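You operate a simulated robot arm through the tools that you are given. There is no shell and no other tool. Be economical: measure what you need, move in short steps, check, and stop when the job is done.

The job below is to be done with a simulated robot arm. You get a single attempt, and the scene is never put back.

## Task
Switch dial and key off; put the blue padlock in the blue drawer.
Fine: black dial to OFF before the black key; shut the drawer again.

The check looks at the end state, three seconds after you hand in, the way a careful person would. Anything else that was tipped, shoved, dropped, spilled or broken makes it a failure.

## Robot
A 7-joint arm with a two-finger parallel gripper on a trunk, on a base that drives. Base frame: it is fixed to the floor where the robot stands at the start and does not move with it; the origin is under the middle of the robot, x ahead of it, y to its left, z up; the surface under the hand at the start is at about z = 0.9. Readings come in m, degrees, newtons and seconds.
With the tool pointing down near the work surface it reaches from about 0.2 to 0.74 m from the robot's upright axis, wherever it stands. Its first joint turns from -166.0 to 166.0 degrees. Places, roughly: black button [0.4, 0.1, 0.9]; black dial [0.5, -0.1, 0.9]; black key [0.5, -0.3, 0.9]; black switch [0.9, 0.3, 1]; blue button [0.3, 0, 0.9]; blue drawer of the grey desk [0.4, 0.3, 0.8]; blue minus-one key [0.5, 0.4, 0.9]; blue plus-one key [0.5, 0.5, 0.9]; blue plus-ten key [0.5, 0.4, 0.9]; blue zero key [0.5, 0.3, 0.9]; green button [0.4, 0.3, 0.9]; grey dial [0.4, -0.2, 0.9]; grey minus-one key [0.5, 0.1, 0.9]; grey plus-one key [0.5, 0.2, 0.9]; grey plus-ten key [0.5, 0.2, 0.9]; grey zero key [0.5, 0.1, 0.9]. Payload 1.57 kg.
The TCP is the grasp point between the finger pads, 0.03 m short of the fingertips. In the tool frame z runs along the fingers and y along their closing line. The gripper opens to 0.11 m. The fingers are 0.024 m wide and 0.012 m thick; the gripper's body (0.048 by 0.112 m) begins 0.078 m behind the TCP.
Orientation is that of the tool frame in the base frame, as a unit quaternion [w, x, y, z]. With the fingers straight down and closing along the base's y, the tool's x points along the base's -x, its y along +y and its z along -z.

## Interface
- The arm moves only by the tool servo_tool. Its argument "steps" is a list of rows, each an object (a shift or turn left out is 0, a gripper value left out holds the last) with "jaw": the closure, from 0 (fully open) to 1 (shut); "linear": the shift along the tool's x, y, z in m, a list of three; "rot": the turn, a rotation vector about the tool's x, y, z in degrees, a list of three. In form: [{"jaw": jaw, "linear": [tx, ty, tz], "rot": [rx, ry, rz]}, ...]. A call has 1 to 8 rows; each row shifts and turns the commanded pose from where the row before left it, along the tool's axes as they then stand. Each row takes 0.2 s and may step no farther than 0.05 m and 8.6 degrees from the row before; otherwise, or with a gripper value out of range, the whole call is refused. A pose out of reach is approached as far as the arm can. The call stops where the force on the tool passes 40 N (or 10 N more than at its start, if that is more) or the arm is blocked; 0.2 s more then pass. The fingers move at their own pace (about 0.045 m/s each) and stop on an object; they squeeze with about 32 N. The grip force told is the motor's: it shows also when the fingers shut on nothing. Time passes only in rows, and 0.2 s behind the last, so rows that do not move let the fingers close. It gives the time, the measured TCP pose, the force on the tool (base axes), the opening and the grip force at its end, in the units of the frame above (readings bear some noise), with the torque about the TCP (base axes, N m) and any sound that the robot's microphone picked up.
- Cameras (640 x 400 px; columns grow to the right, rows downward): "scene" is now at [-0.0015, 0.1258, 1.5693]; the picture's right is [-0.40, -0.91, 0.00], its down [-0.80, 0.35, -0.48] and it looks along [0.44, -0.20, -0.88] (base axes); focal length 223 px, centre (320, 200). "wrist" rides on the gripper at [0.07, 0.016, -0.141] in the tool frame; the picture's right is [-0.23, 0.97, 0.00], its down [-0.86, -0.20, -0.48] and it looks along [-0.47, -0.11, 0.88] (tool axes); focal length 222 px, centre (320, 200).
- get_image(camera): a new picture of that camera. No time passes.
- slide_trunk(by): slides the trunk up (or, below 0, down) by that many m; the arm and the scene camera ride with it, the base frame stays. It gives what a move gives, with no picture.
- steer(legs): drives the robot by 1 to 6 legs, each [ahead, turn to the left] in m and degrees, along the robot's own axes; the way and the turn of a leg run together, so that a leg with both is an arc; at most 1.5 m and 180 degrees a leg. The arm and the cameras ride along, it lands a little off, and it stops where it bumps. It gives what a move gives.
- turn_head(pan, tilt): turns the head with the scene camera to pan (to the left, within 155 degrees either way) and tilt (down, from -29 to 69), counted from straight ahead of the robot. It gives what a move gives.
- point_at(camera, pixels): for up to 12 pixels [column, row] of the newest picture of that camera ("zoom" is the newest enlarged one), the place [x, y, z] in the base frame of the surface seen there, good to about 0.002 m. No time passes.
- enlarge(camera, box): a new picture of the part [left, top, right, bottom] of that camera's present view, enlarged. No time passes.
- sign_off(): hands the job in; it is judged then, once.

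Go step by step. Measure first, check grasps and placings, and put right what went wrong. The budget is 80 turns and 48 pictures, counting those below and the enlarged ones. Unless the task says otherwise, let go and move clear before handing in, and close with one line.

The tools are called after ">>>" by a JSON object that holds its "method" and its "body". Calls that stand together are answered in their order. servo_tool: Moves the arm, as the interface text tells. Its arguments: {"type":"object","properties":{"steps":{"type":"array"}},"required":["steps"]} The other tools are called the same way: slide_trunk (by) slides the trunk up or down; steer (legs) drives the base; turn_head (pan, tilt) turns the head that bears the scene camera; get_image (camera) takes a picture; point_at (camera, pixels) gives the place of the surface under pixels of a picture; enlarge (camera, box) takes an enlarged picture of a part of a camera's view; sign_off () hands the job in.

At the start:

```text
time_s: 0.0
tool_pos: [0.3572, -0.325, 1.2187]
tool_rot: [0.0, 0.0, 1.0, 0.0]
contact_force: [-0.4, -0.7, -0.4]
torque: [-0.01, 0.04, 0.01]
width: 0.1102
grasp_force: 0.1
trunk travel left (down, up): [-0.525, 0.065]
robot x, y, heading: [0.002, -0.0008, 0.1]
head pan, tilt: [-23.8, 61.1]
```

scene: 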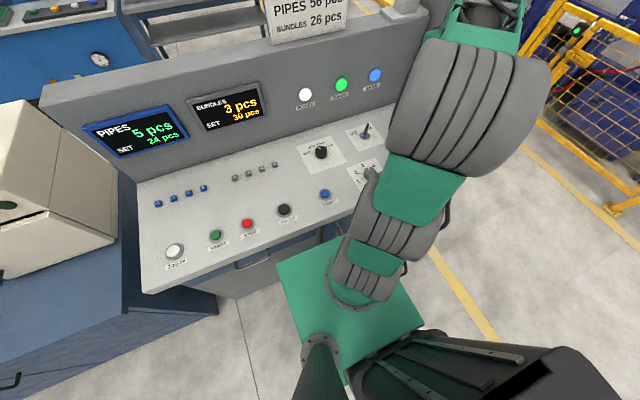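
wrist: 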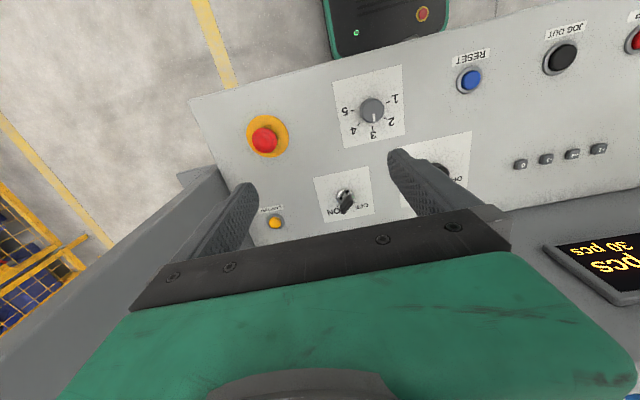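

The pictures show the panel: black dial at about scene (320,152), key switch at wrist (345,200), but no padlock yet. I'll zoom in on the dial and key.

>>> {"method": "enlarge", "body": {"camera": "wrist", "box": [240, 120, 480, 270]}}

>>> {"method": "enlarge", "body": {"camera": "scene", "box": [280, 110, 400, 190]}}

>>> {"method": "turn_head", "body": {"pan": 50, "tilt": 50}}

>>> {"method": "get_image", "body": {"camera": "scene"}}

```text
2.67 times, centred on (360, 195) of wrist
```

zoom: 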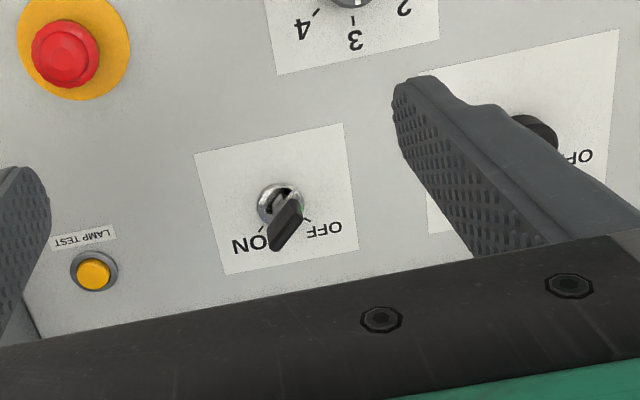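

```text
5.00 times, centred on (340, 150) of scene
```

zoom: 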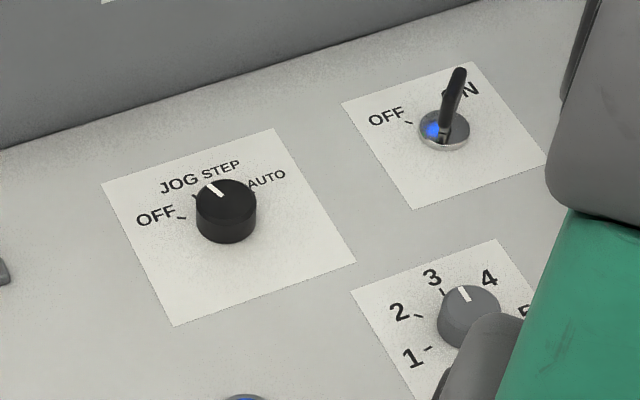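

```text
time_s: 1.5
tool_pos: [0.3558, -0.3255, 1.2175]
tool_rot: [0.0, 0.0, 1.0, 0.0]
contact_force: [-0.6, 0.3, -1.1]
torque: [0.02, 0.01, 0.02]
width: 0.11
grasp_force: 0.0
trunk travel left (down, up): [-0.525, 0.065]
robot x, y, heading: [0.0046, 0.002, 0.4]
head pan, tilt: [50.0, 50.0]
```

```text
43 pictures are left
```

scene: 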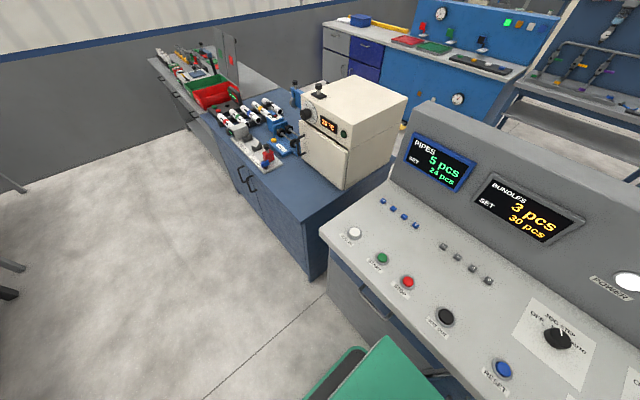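

The dial stands between JOG and STEP and the key is at ON; the bench left of the oven at (250,130) holds small items. I'll zoom there for the padlock and blue drawer.

>>> {"method": "enlarge", "body": {"camera": "scene", "box": [150, 30, 310, 180]}}

>>> {"method": "enlarge", "body": {"camera": "scene", "box": [320, 0, 540, 110]}}

>>> {"method": "turn_head", "body": {"pan": -60, "tilt": 35}}

>>> {"method": "get_image", "body": {"camera": "scene"}}

```text
2.67 times, centred on (230, 105) of scene
```

zoom: 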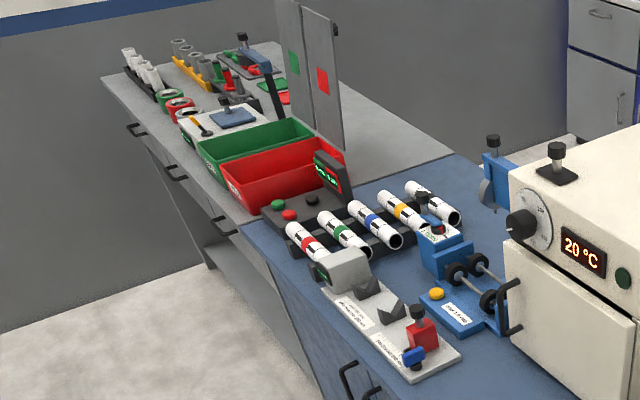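

```text
2.91 times, centred on (430, 55) of scene
```

zoom: 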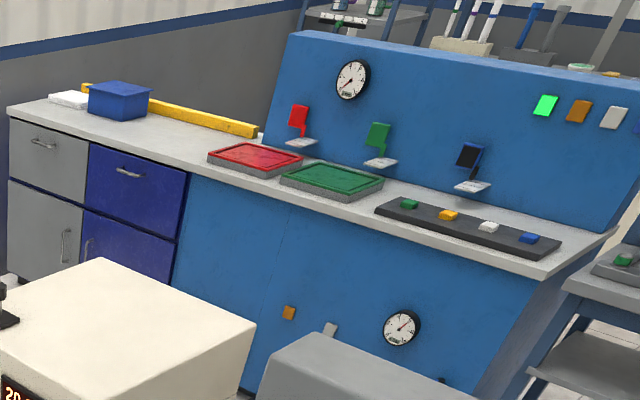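

```text
time_s: 3.3
tool_pos: [0.3566, -0.3247, 1.2173]
tool_rot: [0.0, 0.0, 1.0, -0.001]
contact_force: [-0.6, -0.2, 0.3]
torque: [0.01, 0.02, 0.03]
width: 0.1102
grasp_force: 0.1
trunk travel left (down, up): [-0.525, 0.065]
robot x, y, heading: [-0.0009, -0.0014, -0.0]
head pan, tilt: [-60.0, 35.0]
```

```text
40 pictures are left
```

scene: 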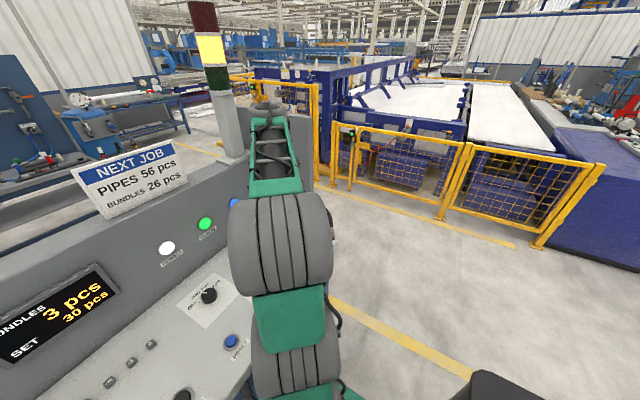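

No padlock in view yet. I'll look to both sides and behind, and at the desk front.

>>> {"method": "turn_head", "body": {"pan": -130, "tilt": 35}}

>>> {"method": "get_image", "body": {"camera": "scene"}}

>>> {"method": "turn_head", "body": {"pan": 130, "tilt": 35}}

>>> {"method": "get_image", "body": {"camera": "scene"}}

>>> {"method": "turn_head", "body": {"pan": 25, "tilt": 65}}

>>> {"method": "get_image", "body": {"camera": "scene"}}

```text
time_s: 4.8
tool_pos: [0.3559, -0.3245, 1.2166]
tool_rot: [0.001, -0.001, 1.0, 0.0]
contact_force: [0.3, -0.2, -0.1]
torque: [0.01, 0.05, 0.0]
width: 0.11
grasp_force: 0.0
trunk travel left (down, up): [-0.525, 0.065]
robot x, y, heading: [-0.0035, 0.0025, -0.1]
head pan, tilt: [-130.0, 35.0]
```

```text
39 pictures are left
```

scene: 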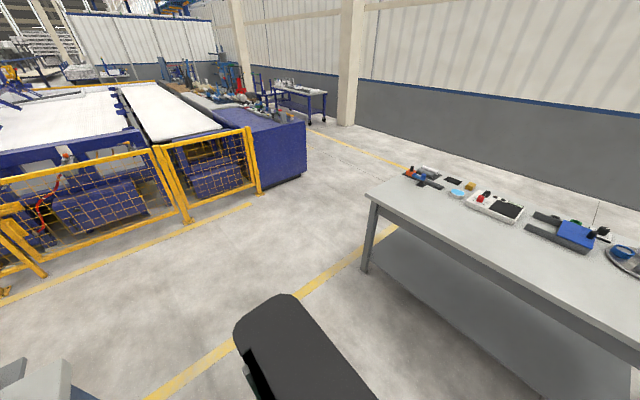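

```text
time_s: 8.4
tool_pos: [0.3559, -0.3254, 1.2175]
tool_rot: [0.0, 0.0, 1.0, 0.0]
contact_force: [-0.1, -0.7, 0.4]
torque: [-0.01, 0.01, 0.0]
width: 0.11
grasp_force: 0.1
trunk travel left (down, up): [-0.525, 0.065]
robot x, y, heading: [0.0019, 0.0025, 0.0]
head pan, tilt: [130.0, 35.0]
```

```text
38 pictures are left
```

scene: 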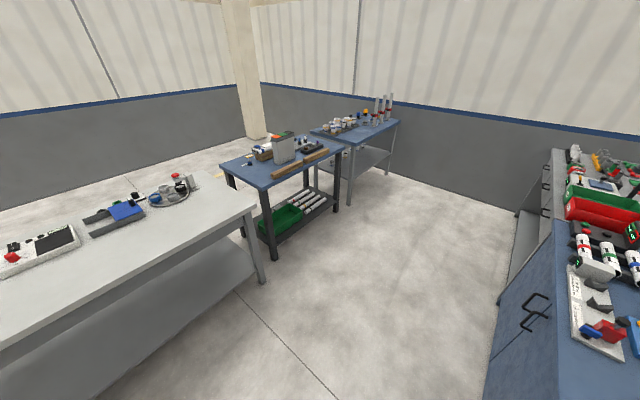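

```text
time_s: 10.2
tool_pos: [0.356, -0.3243, 1.2176]
tool_rot: [0.0, 0.0, 1.0, 0.0]
contact_force: [0.9, -1.6, -0.3]
torque: [0.01, 0.0, 0.05]
width: 0.1098
grasp_force: 0.1
trunk travel left (down, up): [-0.525, 0.065]
robot x, y, heading: [0.0017, -0.0009, -0.1]
head pan, tilt: [25.0, 65.0]
```

```text
37 pictures are left
```

scene: 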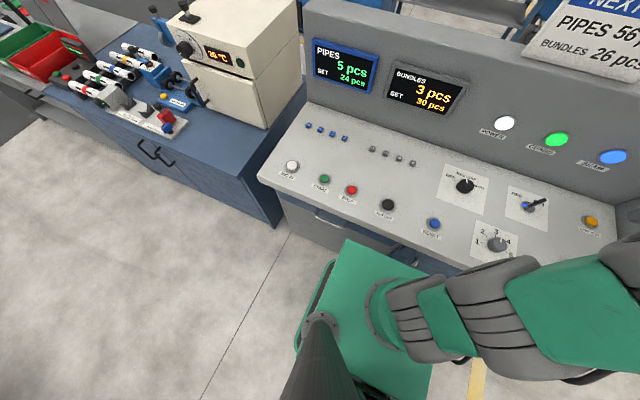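

The desk front shows two handles, (335,220) and (405,255). The table behind holds small objects, so I'll zoom in on those.

>>> {"method": "enlarge", "body": {"camera": "scene", "box": [270, 200, 470, 325]}}

>>> {"method": "turn_head", "body": {"pan": -155, "tilt": 35}}

>>> {"method": "enlarge", "body": {"camera": "scene", "box": [180, 120, 560, 357]}}

>>> {"method": "turn_head", "body": {"pan": 75, "tilt": 40}}

>>> {"method": "enlarge", "body": {"camera": "scene", "box": [300, 60, 560, 222]}}

```text
3.20 times, centred on (370, 262) of scene
```

zoom: 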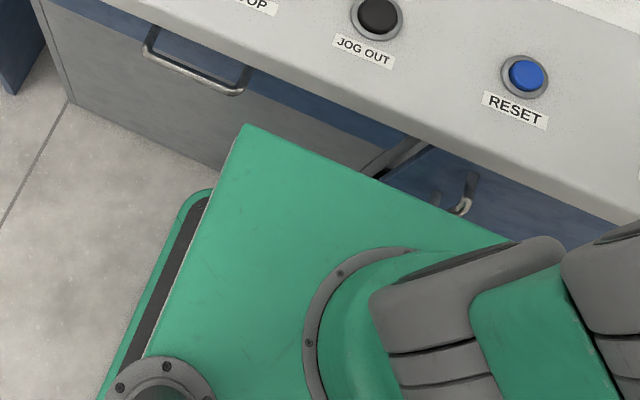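

```text
time_s: 12.9
tool_pos: [0.3561, -0.3255, 1.2171]
tool_rot: [0.001, 0.0, 1.0, 0.0]
contact_force: [0.3, 0.1, 0.2]
torque: [-0.02, -0.01, -0.01]
width: 0.1098
grasp_force: 0.1
trunk travel left (down, up): [-0.525, 0.065]
robot x, y, heading: [-0.0003, 0.0045, -0.1]
head pan, tilt: [-154.7, 35.0]
```

```text
1.68 times, centred on (370, 238) of scene
```

zoom: 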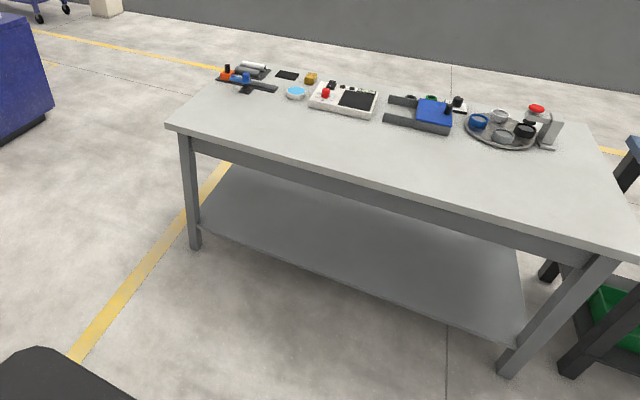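

```text
time_s: 16.2
tool_pos: [0.3562, -0.3249, 1.2165]
tool_rot: [0.0, 0.001, 1.0, 0.001]
contact_force: [0.2, 0.3, 0.5]
torque: [-0.01, 0.01, 0.01]
width: 0.1101
grasp_force: 0.0
trunk travel left (down, up): [-0.525, 0.065]
robot x, y, heading: [0.0009, -0.0017, -0.1]
head pan, tilt: [75.0, 40.0]
```

```text
2.46 times, centred on (430, 141) of scene
```

zoom: 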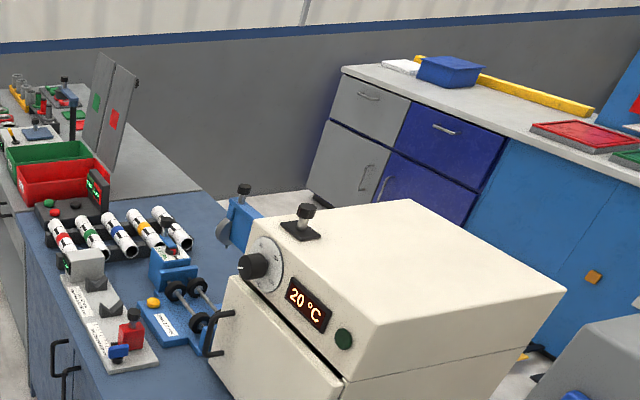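

In the desk-front zoom there is a handle at (195,60), and an odd blue shape with a silver loop at (455,195) that may be the padlock. I'll back up to see the desk front.

>>> {"method": "steer", "body": {"legs": [[-0.6, 0]]}}

>>> {"method": "turn_head", "body": {"pan": 0, "tilt": 50}}

>>> {"method": "get_image", "body": {"camera": "scene"}}

```text
time_s: 19.5
tool_pos: [-0.2346, -0.3244, 1.216]
tool_rot: [0.0, -0.003, 1.0, 0.0]
contact_force: [-0.4, 0.4, 0.1]
torque: [-0.01, -0.02, -0.01]
width: 0.1102
grasp_force: 0.0
trunk travel left (down, up): [-0.525, 0.065]
robot x, y, heading: [-0.5922, -0.0025, 0.4]
head pan, tilt: [75.0, 40.0]
```

```text
time_s: 21.0
tool_pos: [-0.2338, -0.3245, 1.2165]
tool_rot: [0.0, -0.003, 1.0, 0.001]
contact_force: [-0.3, 0.5, -0.2]
torque: [0.0, 0.0, 0.01]
width: 0.1097
grasp_force: 0.0
trunk travel left (down, up): [-0.525, 0.065]
robot x, y, heading: [-0.593, -0.0009, 0.2]
head pan, tilt: [0.0, 50.0]
```

```text
33 pictures are left
```

scene: 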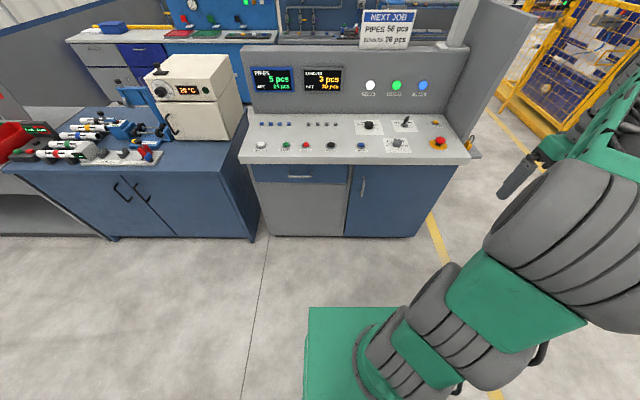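

The blue drawer is at (300,173) and something yellow hangs on the desk's right side at (469,145). I'll zoom in on both.

>>> {"method": "enlarge", "body": {"camera": "scene", "box": [430, 110, 510, 160]}}

>>> {"method": "enlarge", "body": {"camera": "scene", "box": [230, 110, 470, 260]}}

```text
8.00 times, centred on (470, 135) of scene
```

zoom: 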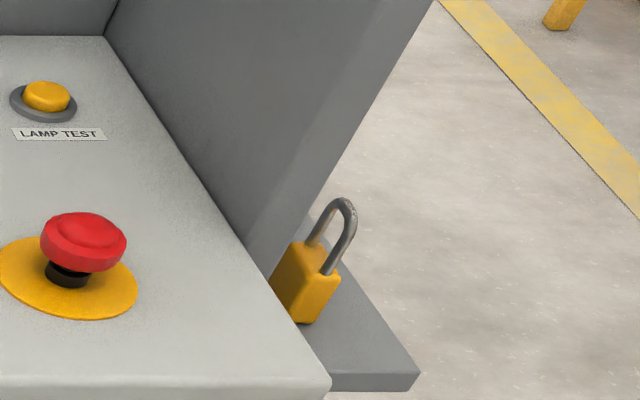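

```text
2.67 times, centred on (350, 185) of scene
```

zoom: 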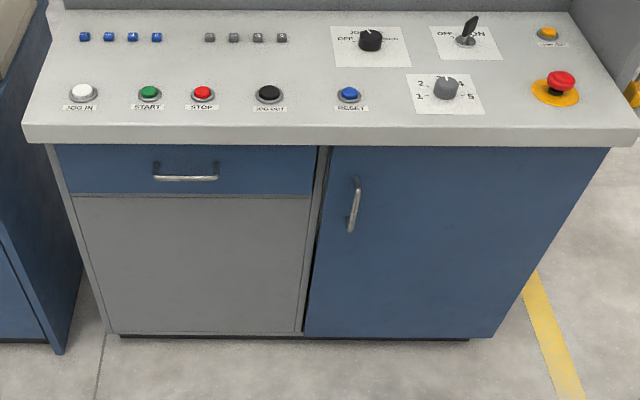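

A yellow padlock stands on the side shelf; the blue one may be hidden behind the desk's wing. I'll drive right to look at that shelf.

>>> {"method": "steer", "body": {"legs": [[0, -60], [0.75, 0], [0, 60]]}}

>>> {"method": "turn_head", "body": {"pan": 15, "tilt": 45}}

>>> {"method": "get_image", "body": {"camera": "scene"}}

```text
time_s: 30.3
tool_pos: [0.092, -0.9917, 1.217]
tool_rot: [0.0, 0.026, 1.0, 0.0]
contact_force: [0.3, -0.3, -0.7]
torque: [-0.01, -0.01, 0.04]
width: 0.11
grasp_force: 0.0
trunk travel left (down, up): [-0.525, 0.065]
robot x, y, heading: [-0.2465, -0.6503, -2.7]
head pan, tilt: [0.0, 50.0]
```

```text
time_s: 31.1
tool_pos: [0.0917, -0.9918, 1.2168]
tool_rot: [0.0, 0.025, 1.0, 0.0]
contact_force: [-0.1, 0.6, 0.1]
torque: [0.03, -0.02, -0.05]
width: 0.11
grasp_force: 0.2
trunk travel left (down, up): [-0.525, 0.065]
robot x, y, heading: [-0.2465, -0.6489, -2.9]
head pan, tilt: [15.0, 45.0]
```

```text
30 pictures are left
```

scene: 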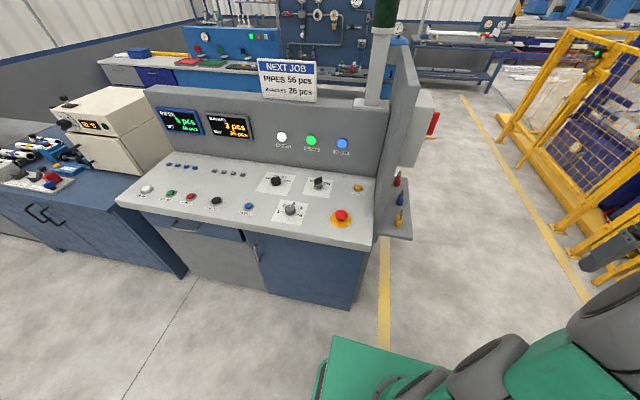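

The shelf at (400,205) has a red, a blue and a yellow padlock in a row. I'll zoom in to measure them.

>>> {"method": "enlarge", "body": {"camera": "scene", "box": [350, 160, 446, 250]}}

```text
4.44 times, centred on (398, 205) of scene
```

zoom: 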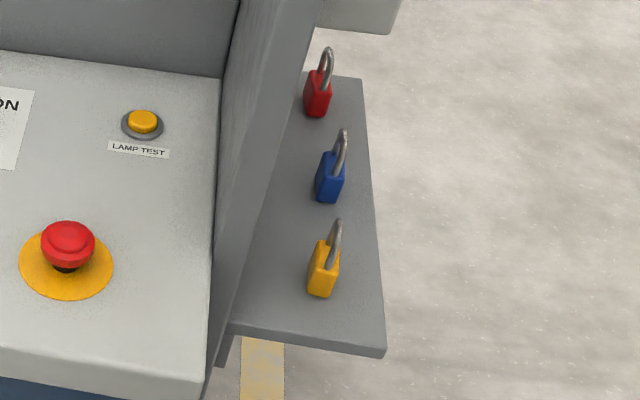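

>>> {"method": "point_at", "body": {"camera": "zoom", "pixels": [[331, 185], [344, 135], [320, 195], [342, 170], [325, 283], [337, 225], [318, 95], [327, 52], [300, 200], [360, 200], [300, 335], [340, 85]]}}

>>> {"method": "point_at", "body": {"camera": "scene", "pixels": [[275, 180], [320, 180], [390, 160], [420, 140], [405, 80], [376, 240], [412, 240], [195, 228], [290, 208], [340, 216]]}}

```text
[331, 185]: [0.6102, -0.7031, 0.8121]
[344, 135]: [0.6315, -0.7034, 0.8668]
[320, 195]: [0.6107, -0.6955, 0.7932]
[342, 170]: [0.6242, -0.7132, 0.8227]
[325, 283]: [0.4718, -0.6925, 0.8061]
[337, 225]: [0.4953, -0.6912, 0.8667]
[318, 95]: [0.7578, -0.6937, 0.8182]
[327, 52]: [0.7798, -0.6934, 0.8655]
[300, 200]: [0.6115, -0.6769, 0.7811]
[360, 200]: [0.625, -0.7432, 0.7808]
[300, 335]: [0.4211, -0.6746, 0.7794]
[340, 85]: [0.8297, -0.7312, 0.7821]
```

```text
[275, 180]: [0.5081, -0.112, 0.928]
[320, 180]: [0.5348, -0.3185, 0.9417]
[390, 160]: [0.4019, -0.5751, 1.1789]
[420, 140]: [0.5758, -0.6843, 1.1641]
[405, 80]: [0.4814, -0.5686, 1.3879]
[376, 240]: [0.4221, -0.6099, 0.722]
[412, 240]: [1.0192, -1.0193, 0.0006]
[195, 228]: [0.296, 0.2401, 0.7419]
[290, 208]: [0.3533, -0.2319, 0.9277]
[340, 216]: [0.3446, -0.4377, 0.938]
```

The blue padlock is near (0.62,-0.70), standing on a shelf at z≈0.78 with a box above it on the wing. I'll measure the box and the free floor to choose an approach.

>>> {"method": "enlarge", "body": {"camera": "scene", "box": [360, 40, 460, 200]}}

>>> {"method": "point_at", "body": {"camera": "scene", "pixels": [[402, 160], [415, 160], [428, 100], [436, 125], [412, 100], [412, 130], [430, 140], [540, 230], [500, 130], [560, 330], [590, 260], [386, 300]]}}

```text
2.50 times, centred on (410, 120) of scene
```

zoom: 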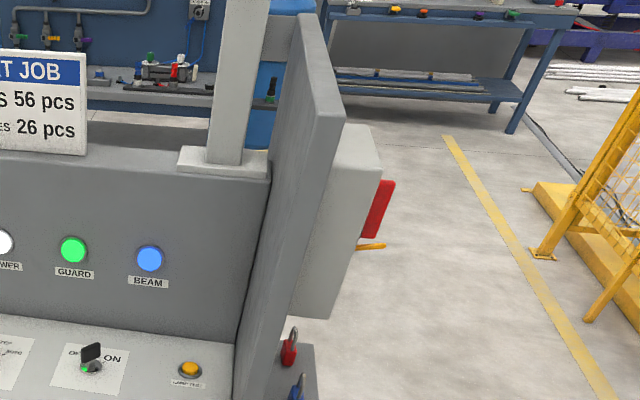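

```text
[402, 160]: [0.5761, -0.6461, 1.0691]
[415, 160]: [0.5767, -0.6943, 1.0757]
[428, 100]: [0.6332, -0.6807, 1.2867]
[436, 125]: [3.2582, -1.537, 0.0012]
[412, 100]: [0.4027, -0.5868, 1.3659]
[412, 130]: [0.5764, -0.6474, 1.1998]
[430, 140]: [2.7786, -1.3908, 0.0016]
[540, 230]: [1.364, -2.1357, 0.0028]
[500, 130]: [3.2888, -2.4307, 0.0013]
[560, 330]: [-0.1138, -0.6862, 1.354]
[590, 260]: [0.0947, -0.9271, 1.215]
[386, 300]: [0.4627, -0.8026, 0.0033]
```

The box spans x≥0.576, y to -0.70, z≥1.06, so straight down is blocked there. I'll stand beside the shelf facing +y and come in tilted, with the fingers closing along x.

>>> {"method": "steer", "body": {"legs": [[0, -34], [1.09, 0], [0, 127]]}}

>>> {"method": "turn_head", "body": {"pan": 0, "tilt": 50}}

>>> {"method": "get_image", "body": {"camera": "scene"}}

```text
time_s: 43.6
tool_pos: [0.9671, -0.9471, 1.2171]
tool_rot: [0.0, -0.705, 0.709, 0.0]
contact_force: [0.0, 0.0, 0.7]
torque: [-0.02, 0.01, 0.0]
width: 0.1101
grasp_force: 0.1
trunk travel left (down, up): [-0.525, 0.065]
robot x, y, heading: [0.6432, -1.3028, 89.7]
head pan, tilt: [15.0, 45.0]
```

```text
time_s: 44.3
tool_pos: [0.9669, -0.9476, 1.2171]
tool_rot: [0.0, -0.705, 0.709, 0.0]
contact_force: [-0.3, 0.6, 0.7]
torque: [-0.03, -0.03, -0.04]
width: 0.1098
grasp_force: 0.0
trunk travel left (down, up): [-0.525, 0.065]
robot x, y, heading: [0.6431, -1.3025, 89.8]
head pan, tilt: [0.0, 50.0]
```

```text
27 pictures are left
```

scene: 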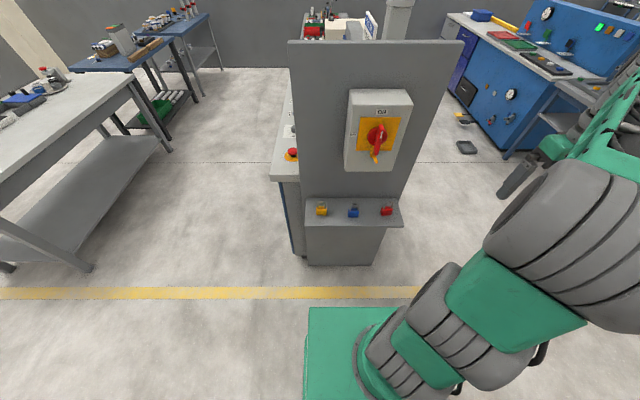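

>>> {"method": "enlarge", "body": {"camera": "scene", "box": [300, 180, 410, 240]}}

```text
5.82 times, centred on (355, 210) of scene
```

zoom: 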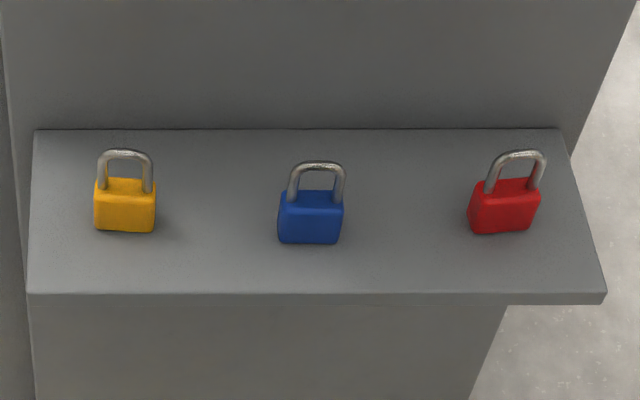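

>>> {"method": "point_at", "body": {"camera": "zoom", "pixels": [[310, 225], [283, 220], [338, 220], [312, 197], [310, 240], [312, 165], [311, 191], [320, 291], [320, 130], [125, 220], [503, 215]]}}

>>> {"method": "point_at", "body": {"camera": "scene", "pixels": [[376, 160], [376, 130], [347, 160], [392, 170]]}}

```text
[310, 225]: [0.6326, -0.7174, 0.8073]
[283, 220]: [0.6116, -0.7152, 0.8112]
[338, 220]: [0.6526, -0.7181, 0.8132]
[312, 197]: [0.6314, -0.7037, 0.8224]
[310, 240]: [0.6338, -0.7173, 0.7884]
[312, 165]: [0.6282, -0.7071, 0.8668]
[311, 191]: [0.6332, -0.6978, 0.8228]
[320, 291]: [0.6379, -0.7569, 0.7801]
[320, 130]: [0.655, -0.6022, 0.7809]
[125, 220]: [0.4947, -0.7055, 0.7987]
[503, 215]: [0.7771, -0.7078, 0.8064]
```

```text
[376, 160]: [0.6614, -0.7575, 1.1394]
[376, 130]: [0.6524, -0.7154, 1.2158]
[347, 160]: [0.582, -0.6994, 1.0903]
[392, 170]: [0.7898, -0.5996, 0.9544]
```

The padlock body spans x 0.610–0.654, y -0.718…-0.695, z 0.781–0.823. I'll move over in x with the hand still pointing down, then come down short of the shelf.

>>> {"method": "servo_tool", "body": {"steps": [{"jaw": 0, "linear": [0, 0.048, 0]}, {"linear": [0, 0.048, 0]}, {"linear": [0, 0.048, 0]}, {"linear": [0, 0.048, 0]}, {"linear": [0, 0.048, 0]}, {"linear": [0, 0.048, 0]}, {"linear": [0, 0.045, 0]}, {"linear": [0, 0, 0.03]}]}}

>>> {"method": "servo_tool", "body": {"steps": [{"linear": [0, 0, 0.045], "rot": [0, -7.857, 0]}, {"linear": [0, 0, 0.04], "rot": [0, -7.857, 0]}, {"linear": [0, 0, 0.04], "rot": [0, -7.857, 0]}, {"linear": [0, 0, 0.04], "rot": [0, -7.857, 0]}, {"linear": [0.01, 0, 0.01], "rot": [0, -7.857, 0]}, {"linear": [0.02, 0, 0.0], "rot": [0, -7.857, 0]}, {"linear": [0.02, 0, 0], "rot": [0, -7.857, 0]}]}}

```text
time_s: 46.1
tool_pos: [0.6368, -0.9465, 1.1891]
tool_rot: [0.0, -0.705, 0.709, -0.001]
contact_force: [-0.2, 0.0, -0.3]
torque: [0.0, 0.03, 0.01]
width: 0.11
grasp_force: 0.0
trunk travel left (down, up): [-0.525, 0.065]
robot x, y, heading: [0.6403, -1.3028, 89.8]
head pan, tilt: [0.0, 50.0]
```

```text
time_s: 47.5
tool_pos: [0.6483, -0.9907, 0.888]
tool_rot: [0.15, -0.684, 0.705, 0.119]
contact_force: [0.2, 0.0, 0.5]
torque: [0.03, 0.0, 0.0]
width: 0.11
grasp_force: 0.0
out of reach, approached as far as the arm can: row 6
trunk travel left (down, up): [-0.525, 0.065]
robot x, y, heading: [0.6385, -1.3047, 89.3]
head pan, tilt: [0.0, 50.0]
stopped in row 6: the arm was blocked; the commanded pose is now the measured one
```

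The arm got stuck at y=-0.99, too close to the robot when tilted. I'll move it out and up (tool -x) before tilting further.

>>> {"method": "servo_tool", "body": {"steps": [{"linear": [-0.03, 0, -0.03]}, {"linear": [-0.04, 0, -0.03]}, {"linear": [-0.04, 0, 0]}, {"linear": [-0.03, 0, 0]}]}}

```text
time_s: 48.5
tool_pos: [0.6475, -0.8829, 0.9992]
tool_rot: [0.15, -0.684, 0.704, 0.119]
contact_force: [0.0, -0.1, -0.7]
torque: [0.0, 0.0, 0.02]
width: 0.1101
grasp_force: 0.1
trunk travel left (down, up): [-0.525, 0.065]
robot x, y, heading: [0.6406, -1.3047, 89.5]
head pan, tilt: [0.0, 50.0]
```

Clear again at (0.648,-0.883,0.999). I'll finish tilting to 35° below horizontal here.

>>> {"method": "servo_tool", "body": {"steps": [{"linear": [-0.01, 0, 0], "rot": [-2.8, 0, 0]}, {"linear": [-0.01, 0, 0], "rot": [0, -8.3, 0]}, {"linear": [-0.01, 0, 0], "rot": [0, -8.3, 0]}, {"linear": [0, 0, 0], "rot": [0, -8.3, 0]}, {"linear": [0, 0, 0], "rot": [0, -8.3, 0]}]}}

```text
time_s: 49.7
tool_pos: [0.6493, -0.8549, 1.0132]
tool_rot: [0.328, -0.619, 0.634, 0.328]
contact_force: [0.1, 0.0, -1.2]
torque: [-0.03, 0.03, -0.03]
width: 0.11
grasp_force: 0.1
trunk travel left (down, up): [-0.525, 0.065]
robot x, y, heading: [0.6379, -1.2995, 89.8]
head pan, tilt: [0.0, 50.0]
```

Orientation is right (tool z ≈ (0.01,0.82,-0.57)). I'll line up with the padlock on the approach axis, 0.10 m short, and check with a wrist picture.

>>> {"method": "servo_tool", "body": {"steps": [{"linear": [0.042, 0.01, 0.02]}, {"linear": [0.042, 0.009, 0.02]}, {"linear": [0, 0, 0.05]}, {"linear": [0, 0, 0.045]}, {}]}}

>>> {"method": "get_image", "body": {"camera": "wrist"}}

```text
time_s: 50.9
tool_pos: [0.6268, -0.795, 0.8688]
tool_rot: [0.328, -0.619, 0.633, 0.328]
contact_force: [0.3, 0.2, -0.3]
torque: [-0.01, 0.0, 0.0]
width: 0.1101
grasp_force: 0.0
trunk travel left (down, up): [-0.525, 0.065]
robot x, y, heading: [0.6407, -1.3031, 89.6]
head pan, tilt: [0.0, 50.0]
```

```text
25 pictures are left
```

wrist: 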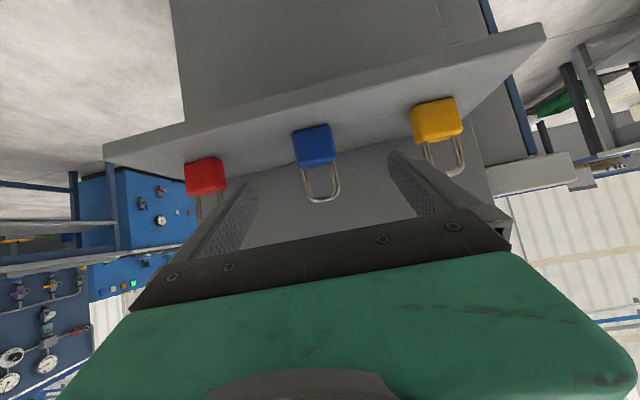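

The blue padlock at (317,150) is centred between the open fingers, with its neighbours outside them. I'll go in 0.107 m and close.

>>> {"method": "servo_tool", "body": {"steps": [{"linear": [0, -0.002, 0.03]}, {"linear": [0, -0.002, 0.03]}, {"linear": [0, 0, 0.027]}, {"linear": [0, 0, 0.02]}, {}]}}

>>> {"method": "servo_tool", "body": {"steps": [{"jaw": 1}, {"jaw": 1}, {"jaw": 1}, {"jaw": 1}, {"jaw": 1}, {"jaw": 1}]}}

>>> {"method": "get_image", "body": {"camera": "wrist"}}

```text
time_s: 52.1
tool_pos: [0.6353, -0.7055, 0.8076]
tool_rot: [0.328, -0.619, 0.634, 0.326]
contact_force: [0.1, -1.4, 3.7]
torque: [-0.02, -0.18, -0.14]
width: 0.1098
grasp_force: 0.1
trunk travel left (down, up): [-0.525, 0.065]
robot x, y, heading: [0.6393, -1.3003, 89.6]
head pan, tilt: [0.0, 50.0]
```

```text
time_s: 53.5
tool_pos: [0.6345, -0.7055, 0.8064]
tool_rot: [0.327, -0.62, 0.634, 0.327]
contact_force: [-0.3, 0.5, 0.8]
torque: [-0.01, -0.04, 0.0]
width: 0.0455
grasp_force: 32.2
trunk travel left (down, up): [-0.525, 0.065]
robot x, y, heading: [0.64, -1.3013, 89.6]
head pan, tilt: [0.0, 50.0]
```

```text
24 pictures are left
```

wrist: 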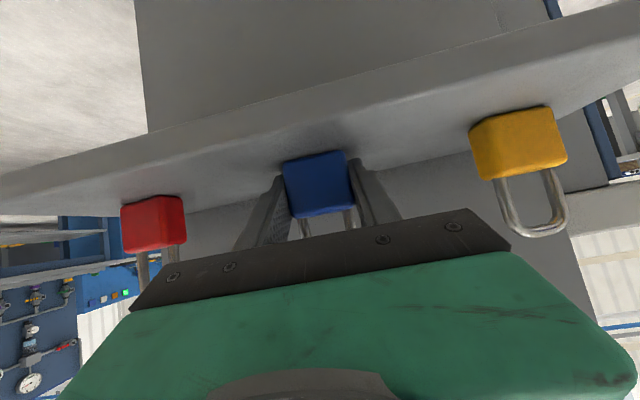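

The grip is good at 0.0455 m, but the drawer has to be opened first and there is only one hand. Since the grasp is proven, I'll set the padlock free here, do the dial, key and drawer, and come back for it.

>>> {"method": "servo_tool", "body": {"steps": [{"jaw": 0}, {"jaw": 0}, {"jaw": 0}, {"jaw": 0}, {"linear": [0, 0, -0.03]}, {"linear": [0, 0, -0.04]}, {"linear": [0, 0, -0.05]}, {"linear": [-0.02, 0, -0.04]}]}}

>>> {"method": "enlarge", "body": {"camera": "scene", "box": [300, 180, 410, 240]}}

```text
time_s: 55.3
tool_pos: [0.6322, -0.8267, 0.9139]
tool_rot: [0.328, -0.62, 0.634, 0.327]
contact_force: [-0.2, 0.3, -0.1]
torque: [0.0, -0.01, -0.01]
width: 0.1098
grasp_force: 0.1
trunk travel left (down, up): [-0.525, 0.065]
robot x, y, heading: [0.638, -1.304, 89.6]
head pan, tilt: [0.0, 50.0]
```

```text
5.82 times, centred on (355, 210) of scene
```

zoom: 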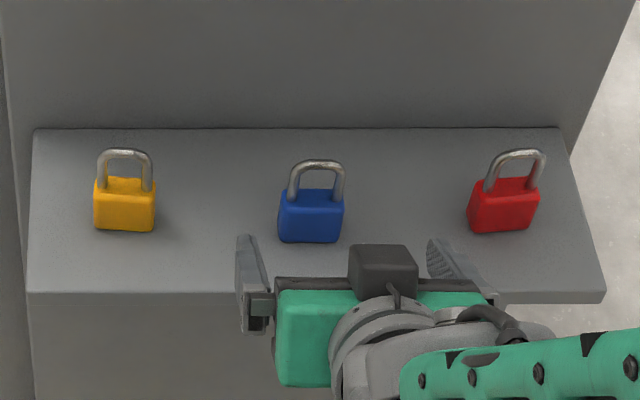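

The padlock stands as before. I'll lift the arm clear, then drive back around to the desk front.

>>> {"method": "servo_tool", "body": {"steps": [{"linear": [-0.041, 0, -0.0287]}, {"linear": [-0.041, 0, -0.0287]}, {"linear": [-0.041, 0, -0.0287]}, {"linear": [-0.041, 0, -0.0287]}, {"linear": [-0.041, 0, -0.0287]}, {"linear": [-0.041, 0, -0.0287]}]}}

>>> {"method": "steer", "body": {"legs": [[0, -117.5], [-1.176, 0], [0, -49], [-0.667, 0], [0, 77], [0.4, 0]]}}

>>> {"method": "turn_head", "body": {"pan": 0, "tilt": 62}}

>>> {"method": "get_image", "body": {"camera": "scene"}}

```text
time_s: 56.7
tool_pos: [0.6367, -0.8274, 1.21]
tool_rot: [0.325, -0.622, 0.634, 0.325]
contact_force: [0.2, -0.3, 0.6]
torque: [-0.04, -0.04, -0.03]
width: 0.11
grasp_force: 0.1
trunk travel left (down, up): [-0.525, 0.065]
robot x, y, heading: [0.6396, -1.3018, 89.5]
head pan, tilt: [0.0, 50.0]
```

```text
time_s: 78.7
tool_pos: [0.2486, -0.1246, 1.2112]
tool_rot: [0.461, 0.0, 0.888, 0.005]
contact_force: [-0.5, 0.3, 0.1]
torque: [-0.03, 0.02, 0.02]
width: 0.1099
grasp_force: 0.0
trunk travel left (down, up): [-0.525, 0.065]
robot x, y, heading: [-0.2301, -0.1329, 0.7]
head pan, tilt: [0.0, 50.0]
```

```text
time_s: 79.4
tool_pos: [0.2476, -0.1225, 1.2096]
tool_rot: [0.46, 0.0, 0.888, 0.004]
contact_force: [0.3, 0.3, 0.1]
torque: [0.0, -0.03, -0.02]
width: 0.1098
grasp_force: 0.1
trunk travel left (down, up): [-0.525, 0.065]
robot x, y, heading: [-0.2245, -0.1351, 0.9]
head pan, tilt: [0.0, 62.0]
```

```text
22 pictures are left
```

scene: 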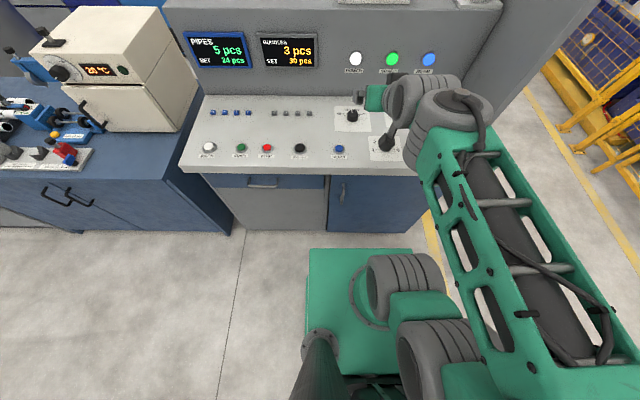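

I'm at the desk front; the dial is at (352,116), partly beside the arm. I'll measure the dial and key closely.

>>> {"method": "enlarge", "body": {"camera": "scene", "box": [325, 95, 405, 145]}}

>>> {"method": "point_at", "body": {"camera": "zoom", "pixels": [[220, 130], [220, 160], [200, 150], [245, 150], [220, 175]]}}

>>> {"method": "point_at", "body": {"camera": "scene", "pixels": [[265, 165], [245, 180], [280, 180], [250, 184], [263, 187], [245, 195], [215, 178], [315, 180], [263, 200]]}}

```text
8.00 times, centred on (365, 120) of scene
```

zoom: 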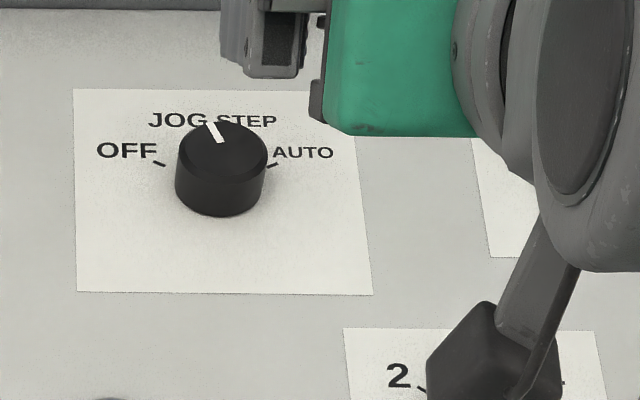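

```text
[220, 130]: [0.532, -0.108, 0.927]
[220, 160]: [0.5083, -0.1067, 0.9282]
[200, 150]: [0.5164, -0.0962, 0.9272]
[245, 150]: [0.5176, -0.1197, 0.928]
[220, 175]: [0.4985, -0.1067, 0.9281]
```

```text
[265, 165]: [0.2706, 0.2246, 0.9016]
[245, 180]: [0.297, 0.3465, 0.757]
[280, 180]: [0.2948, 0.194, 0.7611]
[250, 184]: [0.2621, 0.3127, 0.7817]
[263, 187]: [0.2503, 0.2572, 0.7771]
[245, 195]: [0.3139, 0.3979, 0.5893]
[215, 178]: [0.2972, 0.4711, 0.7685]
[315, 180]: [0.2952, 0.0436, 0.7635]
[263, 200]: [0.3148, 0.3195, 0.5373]
```

Dial top is centred near (0.5145,-0.107,0.928), about 0.047 m across, pointer ~15° left of ahead; the OFF tick is ~60° left. I'll point the tool down and drive 0.18 m closer.

>>> {"method": "servo_tool", "body": {"steps": [{"rot": [0, 7.83, 0]}, {"rot": [0, 7.83, 0]}, {"rot": [0, 7.83, 0]}, {"rot": [0, 7.83, 0]}, {"rot": [0, 7.83, 0]}, {"rot": [0, 7.83, 0]}, {"rot": [0, 7.83, 0]}]}}

>>> {"method": "steer", "body": {"legs": [[0.18, 0]]}}

>>> {"method": "get_image", "body": {"camera": "wrist"}}

```text
time_s: 81.0
tool_pos: [0.249, -0.1252, 1.21]
tool_rot: [-0.001, -0.002, 1.0, 0.004]
contact_force: [-0.2, -0.1, -0.2]
torque: [0.01, -0.02, 0.0]
width: 0.11
grasp_force: 0.1
trunk travel left (down, up): [-0.525, 0.065]
robot x, y, heading: [-0.2304, -0.1358, 0.9]
head pan, tilt: [0.0, 62.0]
```

```text
time_s: 82.5
tool_pos: [0.4305, -0.1207, 1.2105]
tool_rot: [0.002, -0.003, 1.0, 0.004]
contact_force: [0.0, -0.1, 0.2]
torque: [-0.01, -0.02, 0.01]
width: 0.11
grasp_force: 0.0
trunk travel left (down, up): [-0.525, 0.065]
robot x, y, heading: [-0.044, -0.133, 0.7]
head pan, tilt: [0.0, 62.0]
```

```text
20 pictures are left
```

wrist: 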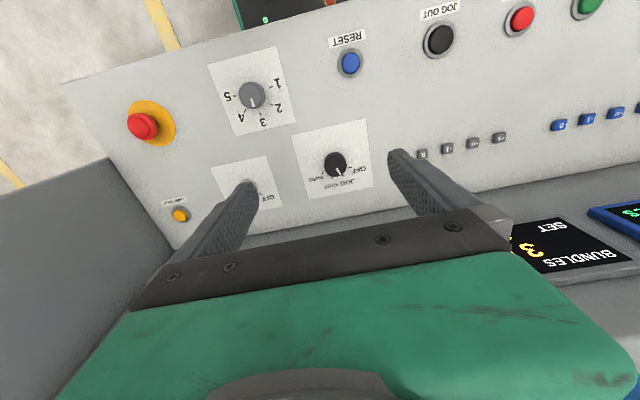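

>>> {"method": "enlarge", "body": {"camera": "wrist", "box": [290, 115, 386, 205]}}

>>> {"method": "point_at", "body": {"camera": "zoom", "pixels": [[291, 219], [291, 190], [291, 250], [250, 219], [335, 219], [318, 250], [150, 150], [250, 300]]}}

```text
4.44 times, centred on (338, 160) of wrist
```

zoom: 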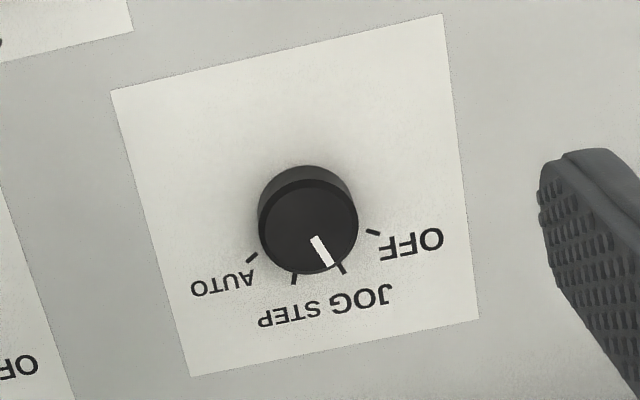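

```text
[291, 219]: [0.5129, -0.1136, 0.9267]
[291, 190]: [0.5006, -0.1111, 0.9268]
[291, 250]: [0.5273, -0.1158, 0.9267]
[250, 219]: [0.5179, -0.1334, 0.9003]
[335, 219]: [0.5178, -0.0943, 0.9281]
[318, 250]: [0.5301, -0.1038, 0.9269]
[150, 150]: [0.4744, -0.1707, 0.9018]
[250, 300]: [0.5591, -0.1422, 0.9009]
```

The pointer is at JOG, with ticks 40° apart, so OFF is one click counter-clockwise. I'll move above the dial at (0.5165,-0.107) and go down to z≈0.98.

>>> {"method": "servo_tool", "body": {"steps": [{"linear": [-0.043, 0.007, 0]}, {"linear": [-0.043, 0.0065, 0]}, {"linear": [0, 0, 0.048]}, {"linear": [0, 0, 0.048]}, {"linear": [0, 0, 0.048]}, {"linear": [0, 0, 0.048]}, {"linear": [0, 0, 0.03]}, {}]}}

>>> {"method": "get_image", "body": {"camera": "wrist"}}

```text
time_s: 84.3
tool_pos: [0.5269, -0.1051, 1.0249]
tool_rot: [-0.006, -0.002, 1.0, 0.002]
contact_force: [-0.4, 0.7, -0.7]
torque: [0.01, 0.01, -0.02]
width: 0.1102
grasp_force: 0.0
out of reach, approached as far as the arm can: row 6, 7
trunk travel left (down, up): [-0.525, 0.065]
robot x, y, heading: [-0.0469, -0.1322, 0.7]
head pan, tilt: [0.0, 62.0]
```

```text
18 pictures are left
```

wrist: 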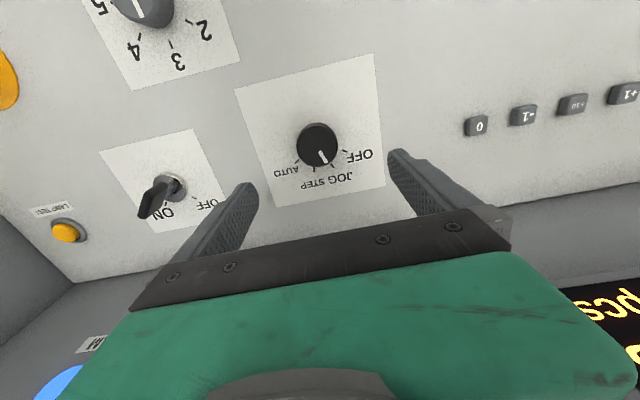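

The arm ran short of reach at z 1.025, so I'll lower the trunk to help and check the pose.

>>> {"method": "slide_trunk", "body": {"by": -0.1}}

>>> {"method": "servo_tool", "body": {"steps": [{}, {}]}}

```text
time_s: 85.7
tool_pos: [0.5267, -0.1051, 0.9298]
tool_rot: [0.001, -0.003, 1.0, 0.003]
contact_force: [-1.8, 0.2, 37.5]
torque: [-2.28, -0.02, -0.6]
width: 0.1098
grasp_force: 0.1
trunk travel left (down, up): [-0.425, 0.165]
robot x, y, heading: [-0.0457, -0.1287, 0.9]
head pan, tilt: [0.0, 62.0]
```

```text
time_s: 86.2
tool_pos: [0.5277, -0.1058, 0.9309]
tool_rot: [0.001, -0.002, 1.0, 0.003]
contact_force: [-9.9, -0.1, 15.3]
torque: [-0.93, 0.5, -0.64]
width: 0.1095
grasp_force: 0.2
trunk travel left (down, up): [-0.425, 0.165]
robot x, y, heading: [-0.0459, -0.1332, 0.8]
head pan, tilt: [0.0, 62.0]
stopped in row 2: the force on the tool passed its limit at 49 N (the readings are from after the stop); the commanded pose is now the measured one
```

The fingertips touched the panel (z 0.930). I'll lift 8 mm straight up, re-centre and look.

>>> {"method": "servo_tool", "body": {"steps": [{"linear": [0, 0, -0.008]}, {"linear": [0.0105, 0, 0]}, {}]}}

>>> {"method": "enlarge", "body": {"camera": "wrist", "box": [160, 40, 480, 240]}}

```text
time_s: 87.0
tool_pos: [0.5177, -0.1036, 0.9362]
tool_rot: [-0.002, -0.003, 1.0, 0.001]
contact_force: [-0.2, 0.0, 0.7]
torque: [0.03, 0.0, 0.0]
width: 0.1102
grasp_force: 0.1
trunk travel left (down, up): [-0.425, 0.165]
robot x, y, heading: [-0.0406, -0.1342, 1.4]
head pan, tilt: [0.0, 62.0]
```

```text
2.00 times, centred on (320, 140) of wrist
```

zoom: 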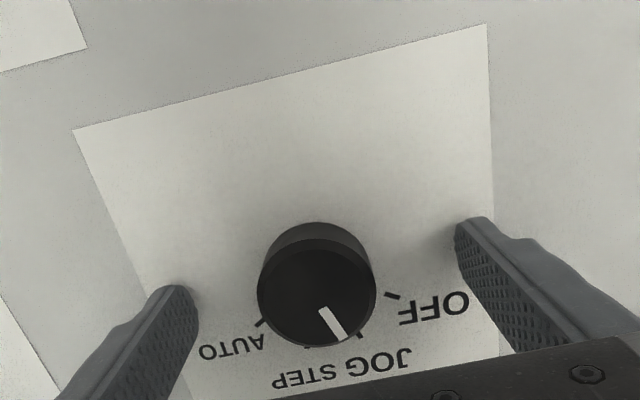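

The dial sits between the fingers; I'll measure its top rim to centre the grip.

>>> {"method": "point_at", "body": {"camera": "zoom", "pixels": [[316, 250], [312, 335], [263, 290], [370, 288], [316, 292], [462, 235], [190, 300]]}}

```text
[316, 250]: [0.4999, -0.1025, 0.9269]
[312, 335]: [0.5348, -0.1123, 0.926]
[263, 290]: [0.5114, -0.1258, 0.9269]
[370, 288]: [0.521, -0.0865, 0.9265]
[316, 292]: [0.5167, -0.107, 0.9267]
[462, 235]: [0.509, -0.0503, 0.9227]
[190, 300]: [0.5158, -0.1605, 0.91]
```

Centre is (0.517,-0.107). I'll shift 3 mm, close, then turn 40° counter-clockwise as seen from above.

>>> {"method": "servo_tool", "body": {"steps": [{"linear": [0, -0.0032, 0]}, {"jaw": 1}, {"jaw": 1}, {"jaw": 1}, {"jaw": 1}, {"jaw": 1}]}}

>>> {"method": "servo_tool", "body": {"steps": [{"rot": [0, 0, -8.2]}, {"rot": [0, 0, -8.2]}, {"rot": [0, 0, -8.2]}, {"rot": [0, 0, -8.2]}, {"rot": [0, 0, -8.2]}, {}]}}

>>> {"method": "enlarge", "body": {"camera": "wrist", "box": [160, 40, 480, 240]}}

```text
time_s: 88.4
tool_pos: [0.5188, -0.1064, 0.9367]
tool_rot: [-0.002, -0.003, 1.0, 0.002]
contact_force: [0.4, 9.4, -2.4]
torque: [0.17, -0.42, 0.04]
width: 0.0452
grasp_force: 24.6
trunk travel left (down, up): [-0.425, 0.165]
robot x, y, heading: [-0.0458, -0.1343, 0.6]
head pan, tilt: [0.0, 62.0]
```

```text
time_s: 89.8
tool_pos: [0.5176, -0.1072, 0.9359]
tool_rot: [-0.002, -0.354, 0.935, 0.003]
contact_force: [1.1, 10.0, -4.8]
torque: [0.06, -0.44, -0.2]
width: 0.0458
grasp_force: 45.4
trunk travel left (down, up): [-0.425, 0.165]
robot x, y, heading: [-0.049, -0.1317, 1.0]
head pan, tilt: [0.0, 62.0]
```

```text
2.00 times, centred on (320, 140) of wrist
```

zoom: 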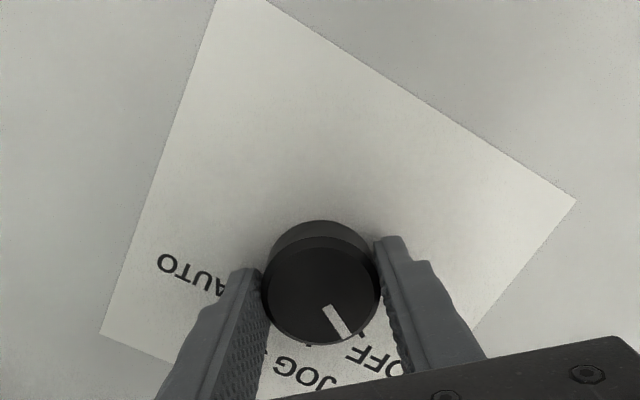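

The dial turned with the hand and the pointer is near the OFF tick (362,333). I'll release, lift and check.

>>> {"method": "servo_tool", "body": {"steps": [{"jaw": 0}, {"jaw": 0}, {"jaw": 0}, {"jaw": 0}, {"linear": [0, 0, -0.04]}, {"linear": [0, 0, -0.04]}]}}

>>> {"method": "enlarge", "body": {"camera": "wrist", "box": [200, 40, 440, 190]}}

```text
time_s: 91.2
tool_pos: [0.5182, -0.1087, 1.0162]
tool_rot: [-0.001, -0.353, 0.935, 0.002]
contact_force: [0.6, 0.5, -0.2]
torque: [-0.01, -0.01, -0.03]
width: 0.1098
grasp_force: 0.2
trunk travel left (down, up): [-0.425, 0.165]
robot x, y, heading: [-0.0451, -0.1313, 1.0]
head pan, tilt: [0.0, 62.0]
```

```text
2.67 times, centred on (320, 115) of wrist
```

zoom: 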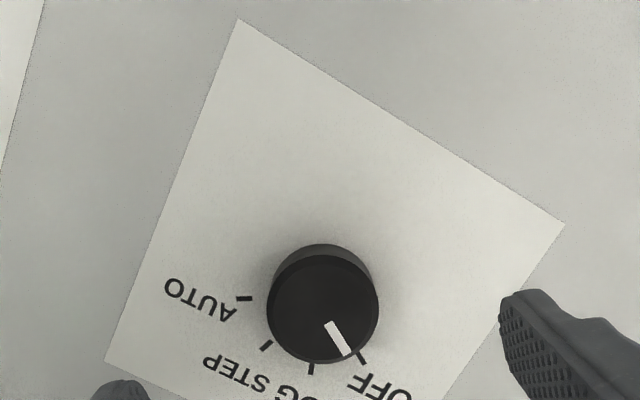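

The pointer (328,323)-(347,353) lines up with the OFF tick, so the dial is OFF. Now I'll turn the hand back and move over toward the key.

>>> {"method": "servo_tool", "body": {"steps": [{"linear": [0, 0, -0.04], "rot": [0, 0, 8.2]}, {"linear": [0, 0, -0.02], "rot": [0, 0, 8.2]}, {"rot": [0, 0, 8.2]}, {"rot": [0, 0, 8.2]}, {"rot": [0, 0, 8.2]}]}}

>>> {"method": "servo_tool", "body": {"steps": [{"linear": [0.01, -0.045, 0]}, {"linear": [0.01, -0.045, 0]}, {"linear": [0.01, -0.045, 0]}, {"linear": [0.01, -0.045, 0]}, {"linear": [0.01, -0.03, 0]}, {}]}}

>>> {"method": "get_image", "body": {"camera": "wrist"}}

```text
time_s: 92.4
tool_pos: [0.5199, -0.1088, 1.0764]
tool_rot: [-0.003, -0.002, 1.0, 0.002]
contact_force: [-0.3, -0.1, -0.7]
torque: [-0.02, -0.01, 0.01]
width: 0.1101
grasp_force: 0.1
trunk travel left (down, up): [-0.425, 0.165]
robot x, y, heading: [-0.0434, -0.1343, 1.3]
head pan, tilt: [0.0, 62.0]
```

```text
time_s: 93.8
tool_pos: [0.4639, -0.3196, 1.0749]
tool_rot: [-0.002, -0.002, 1.0, 0.002]
contact_force: [-0.4, 0.3, 0.2]
torque: [0.03, 0.02, 0.01]
width: 0.1102
grasp_force: 0.0
trunk travel left (down, up): [-0.425, 0.165]
robot x, y, heading: [-0.0448, -0.1319, 0.8]
head pan, tilt: [0.0, 62.0]
```

```text
14 pictures are left
```

wrist: 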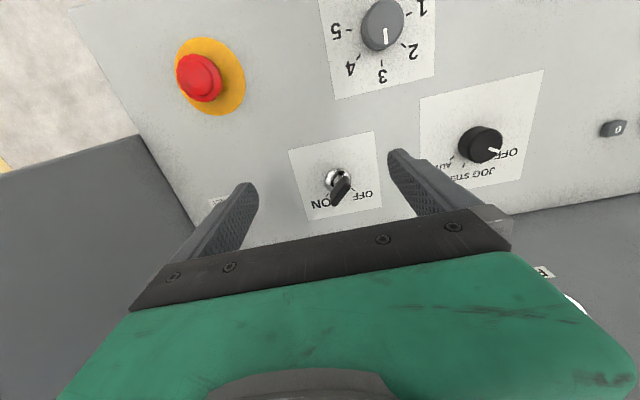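

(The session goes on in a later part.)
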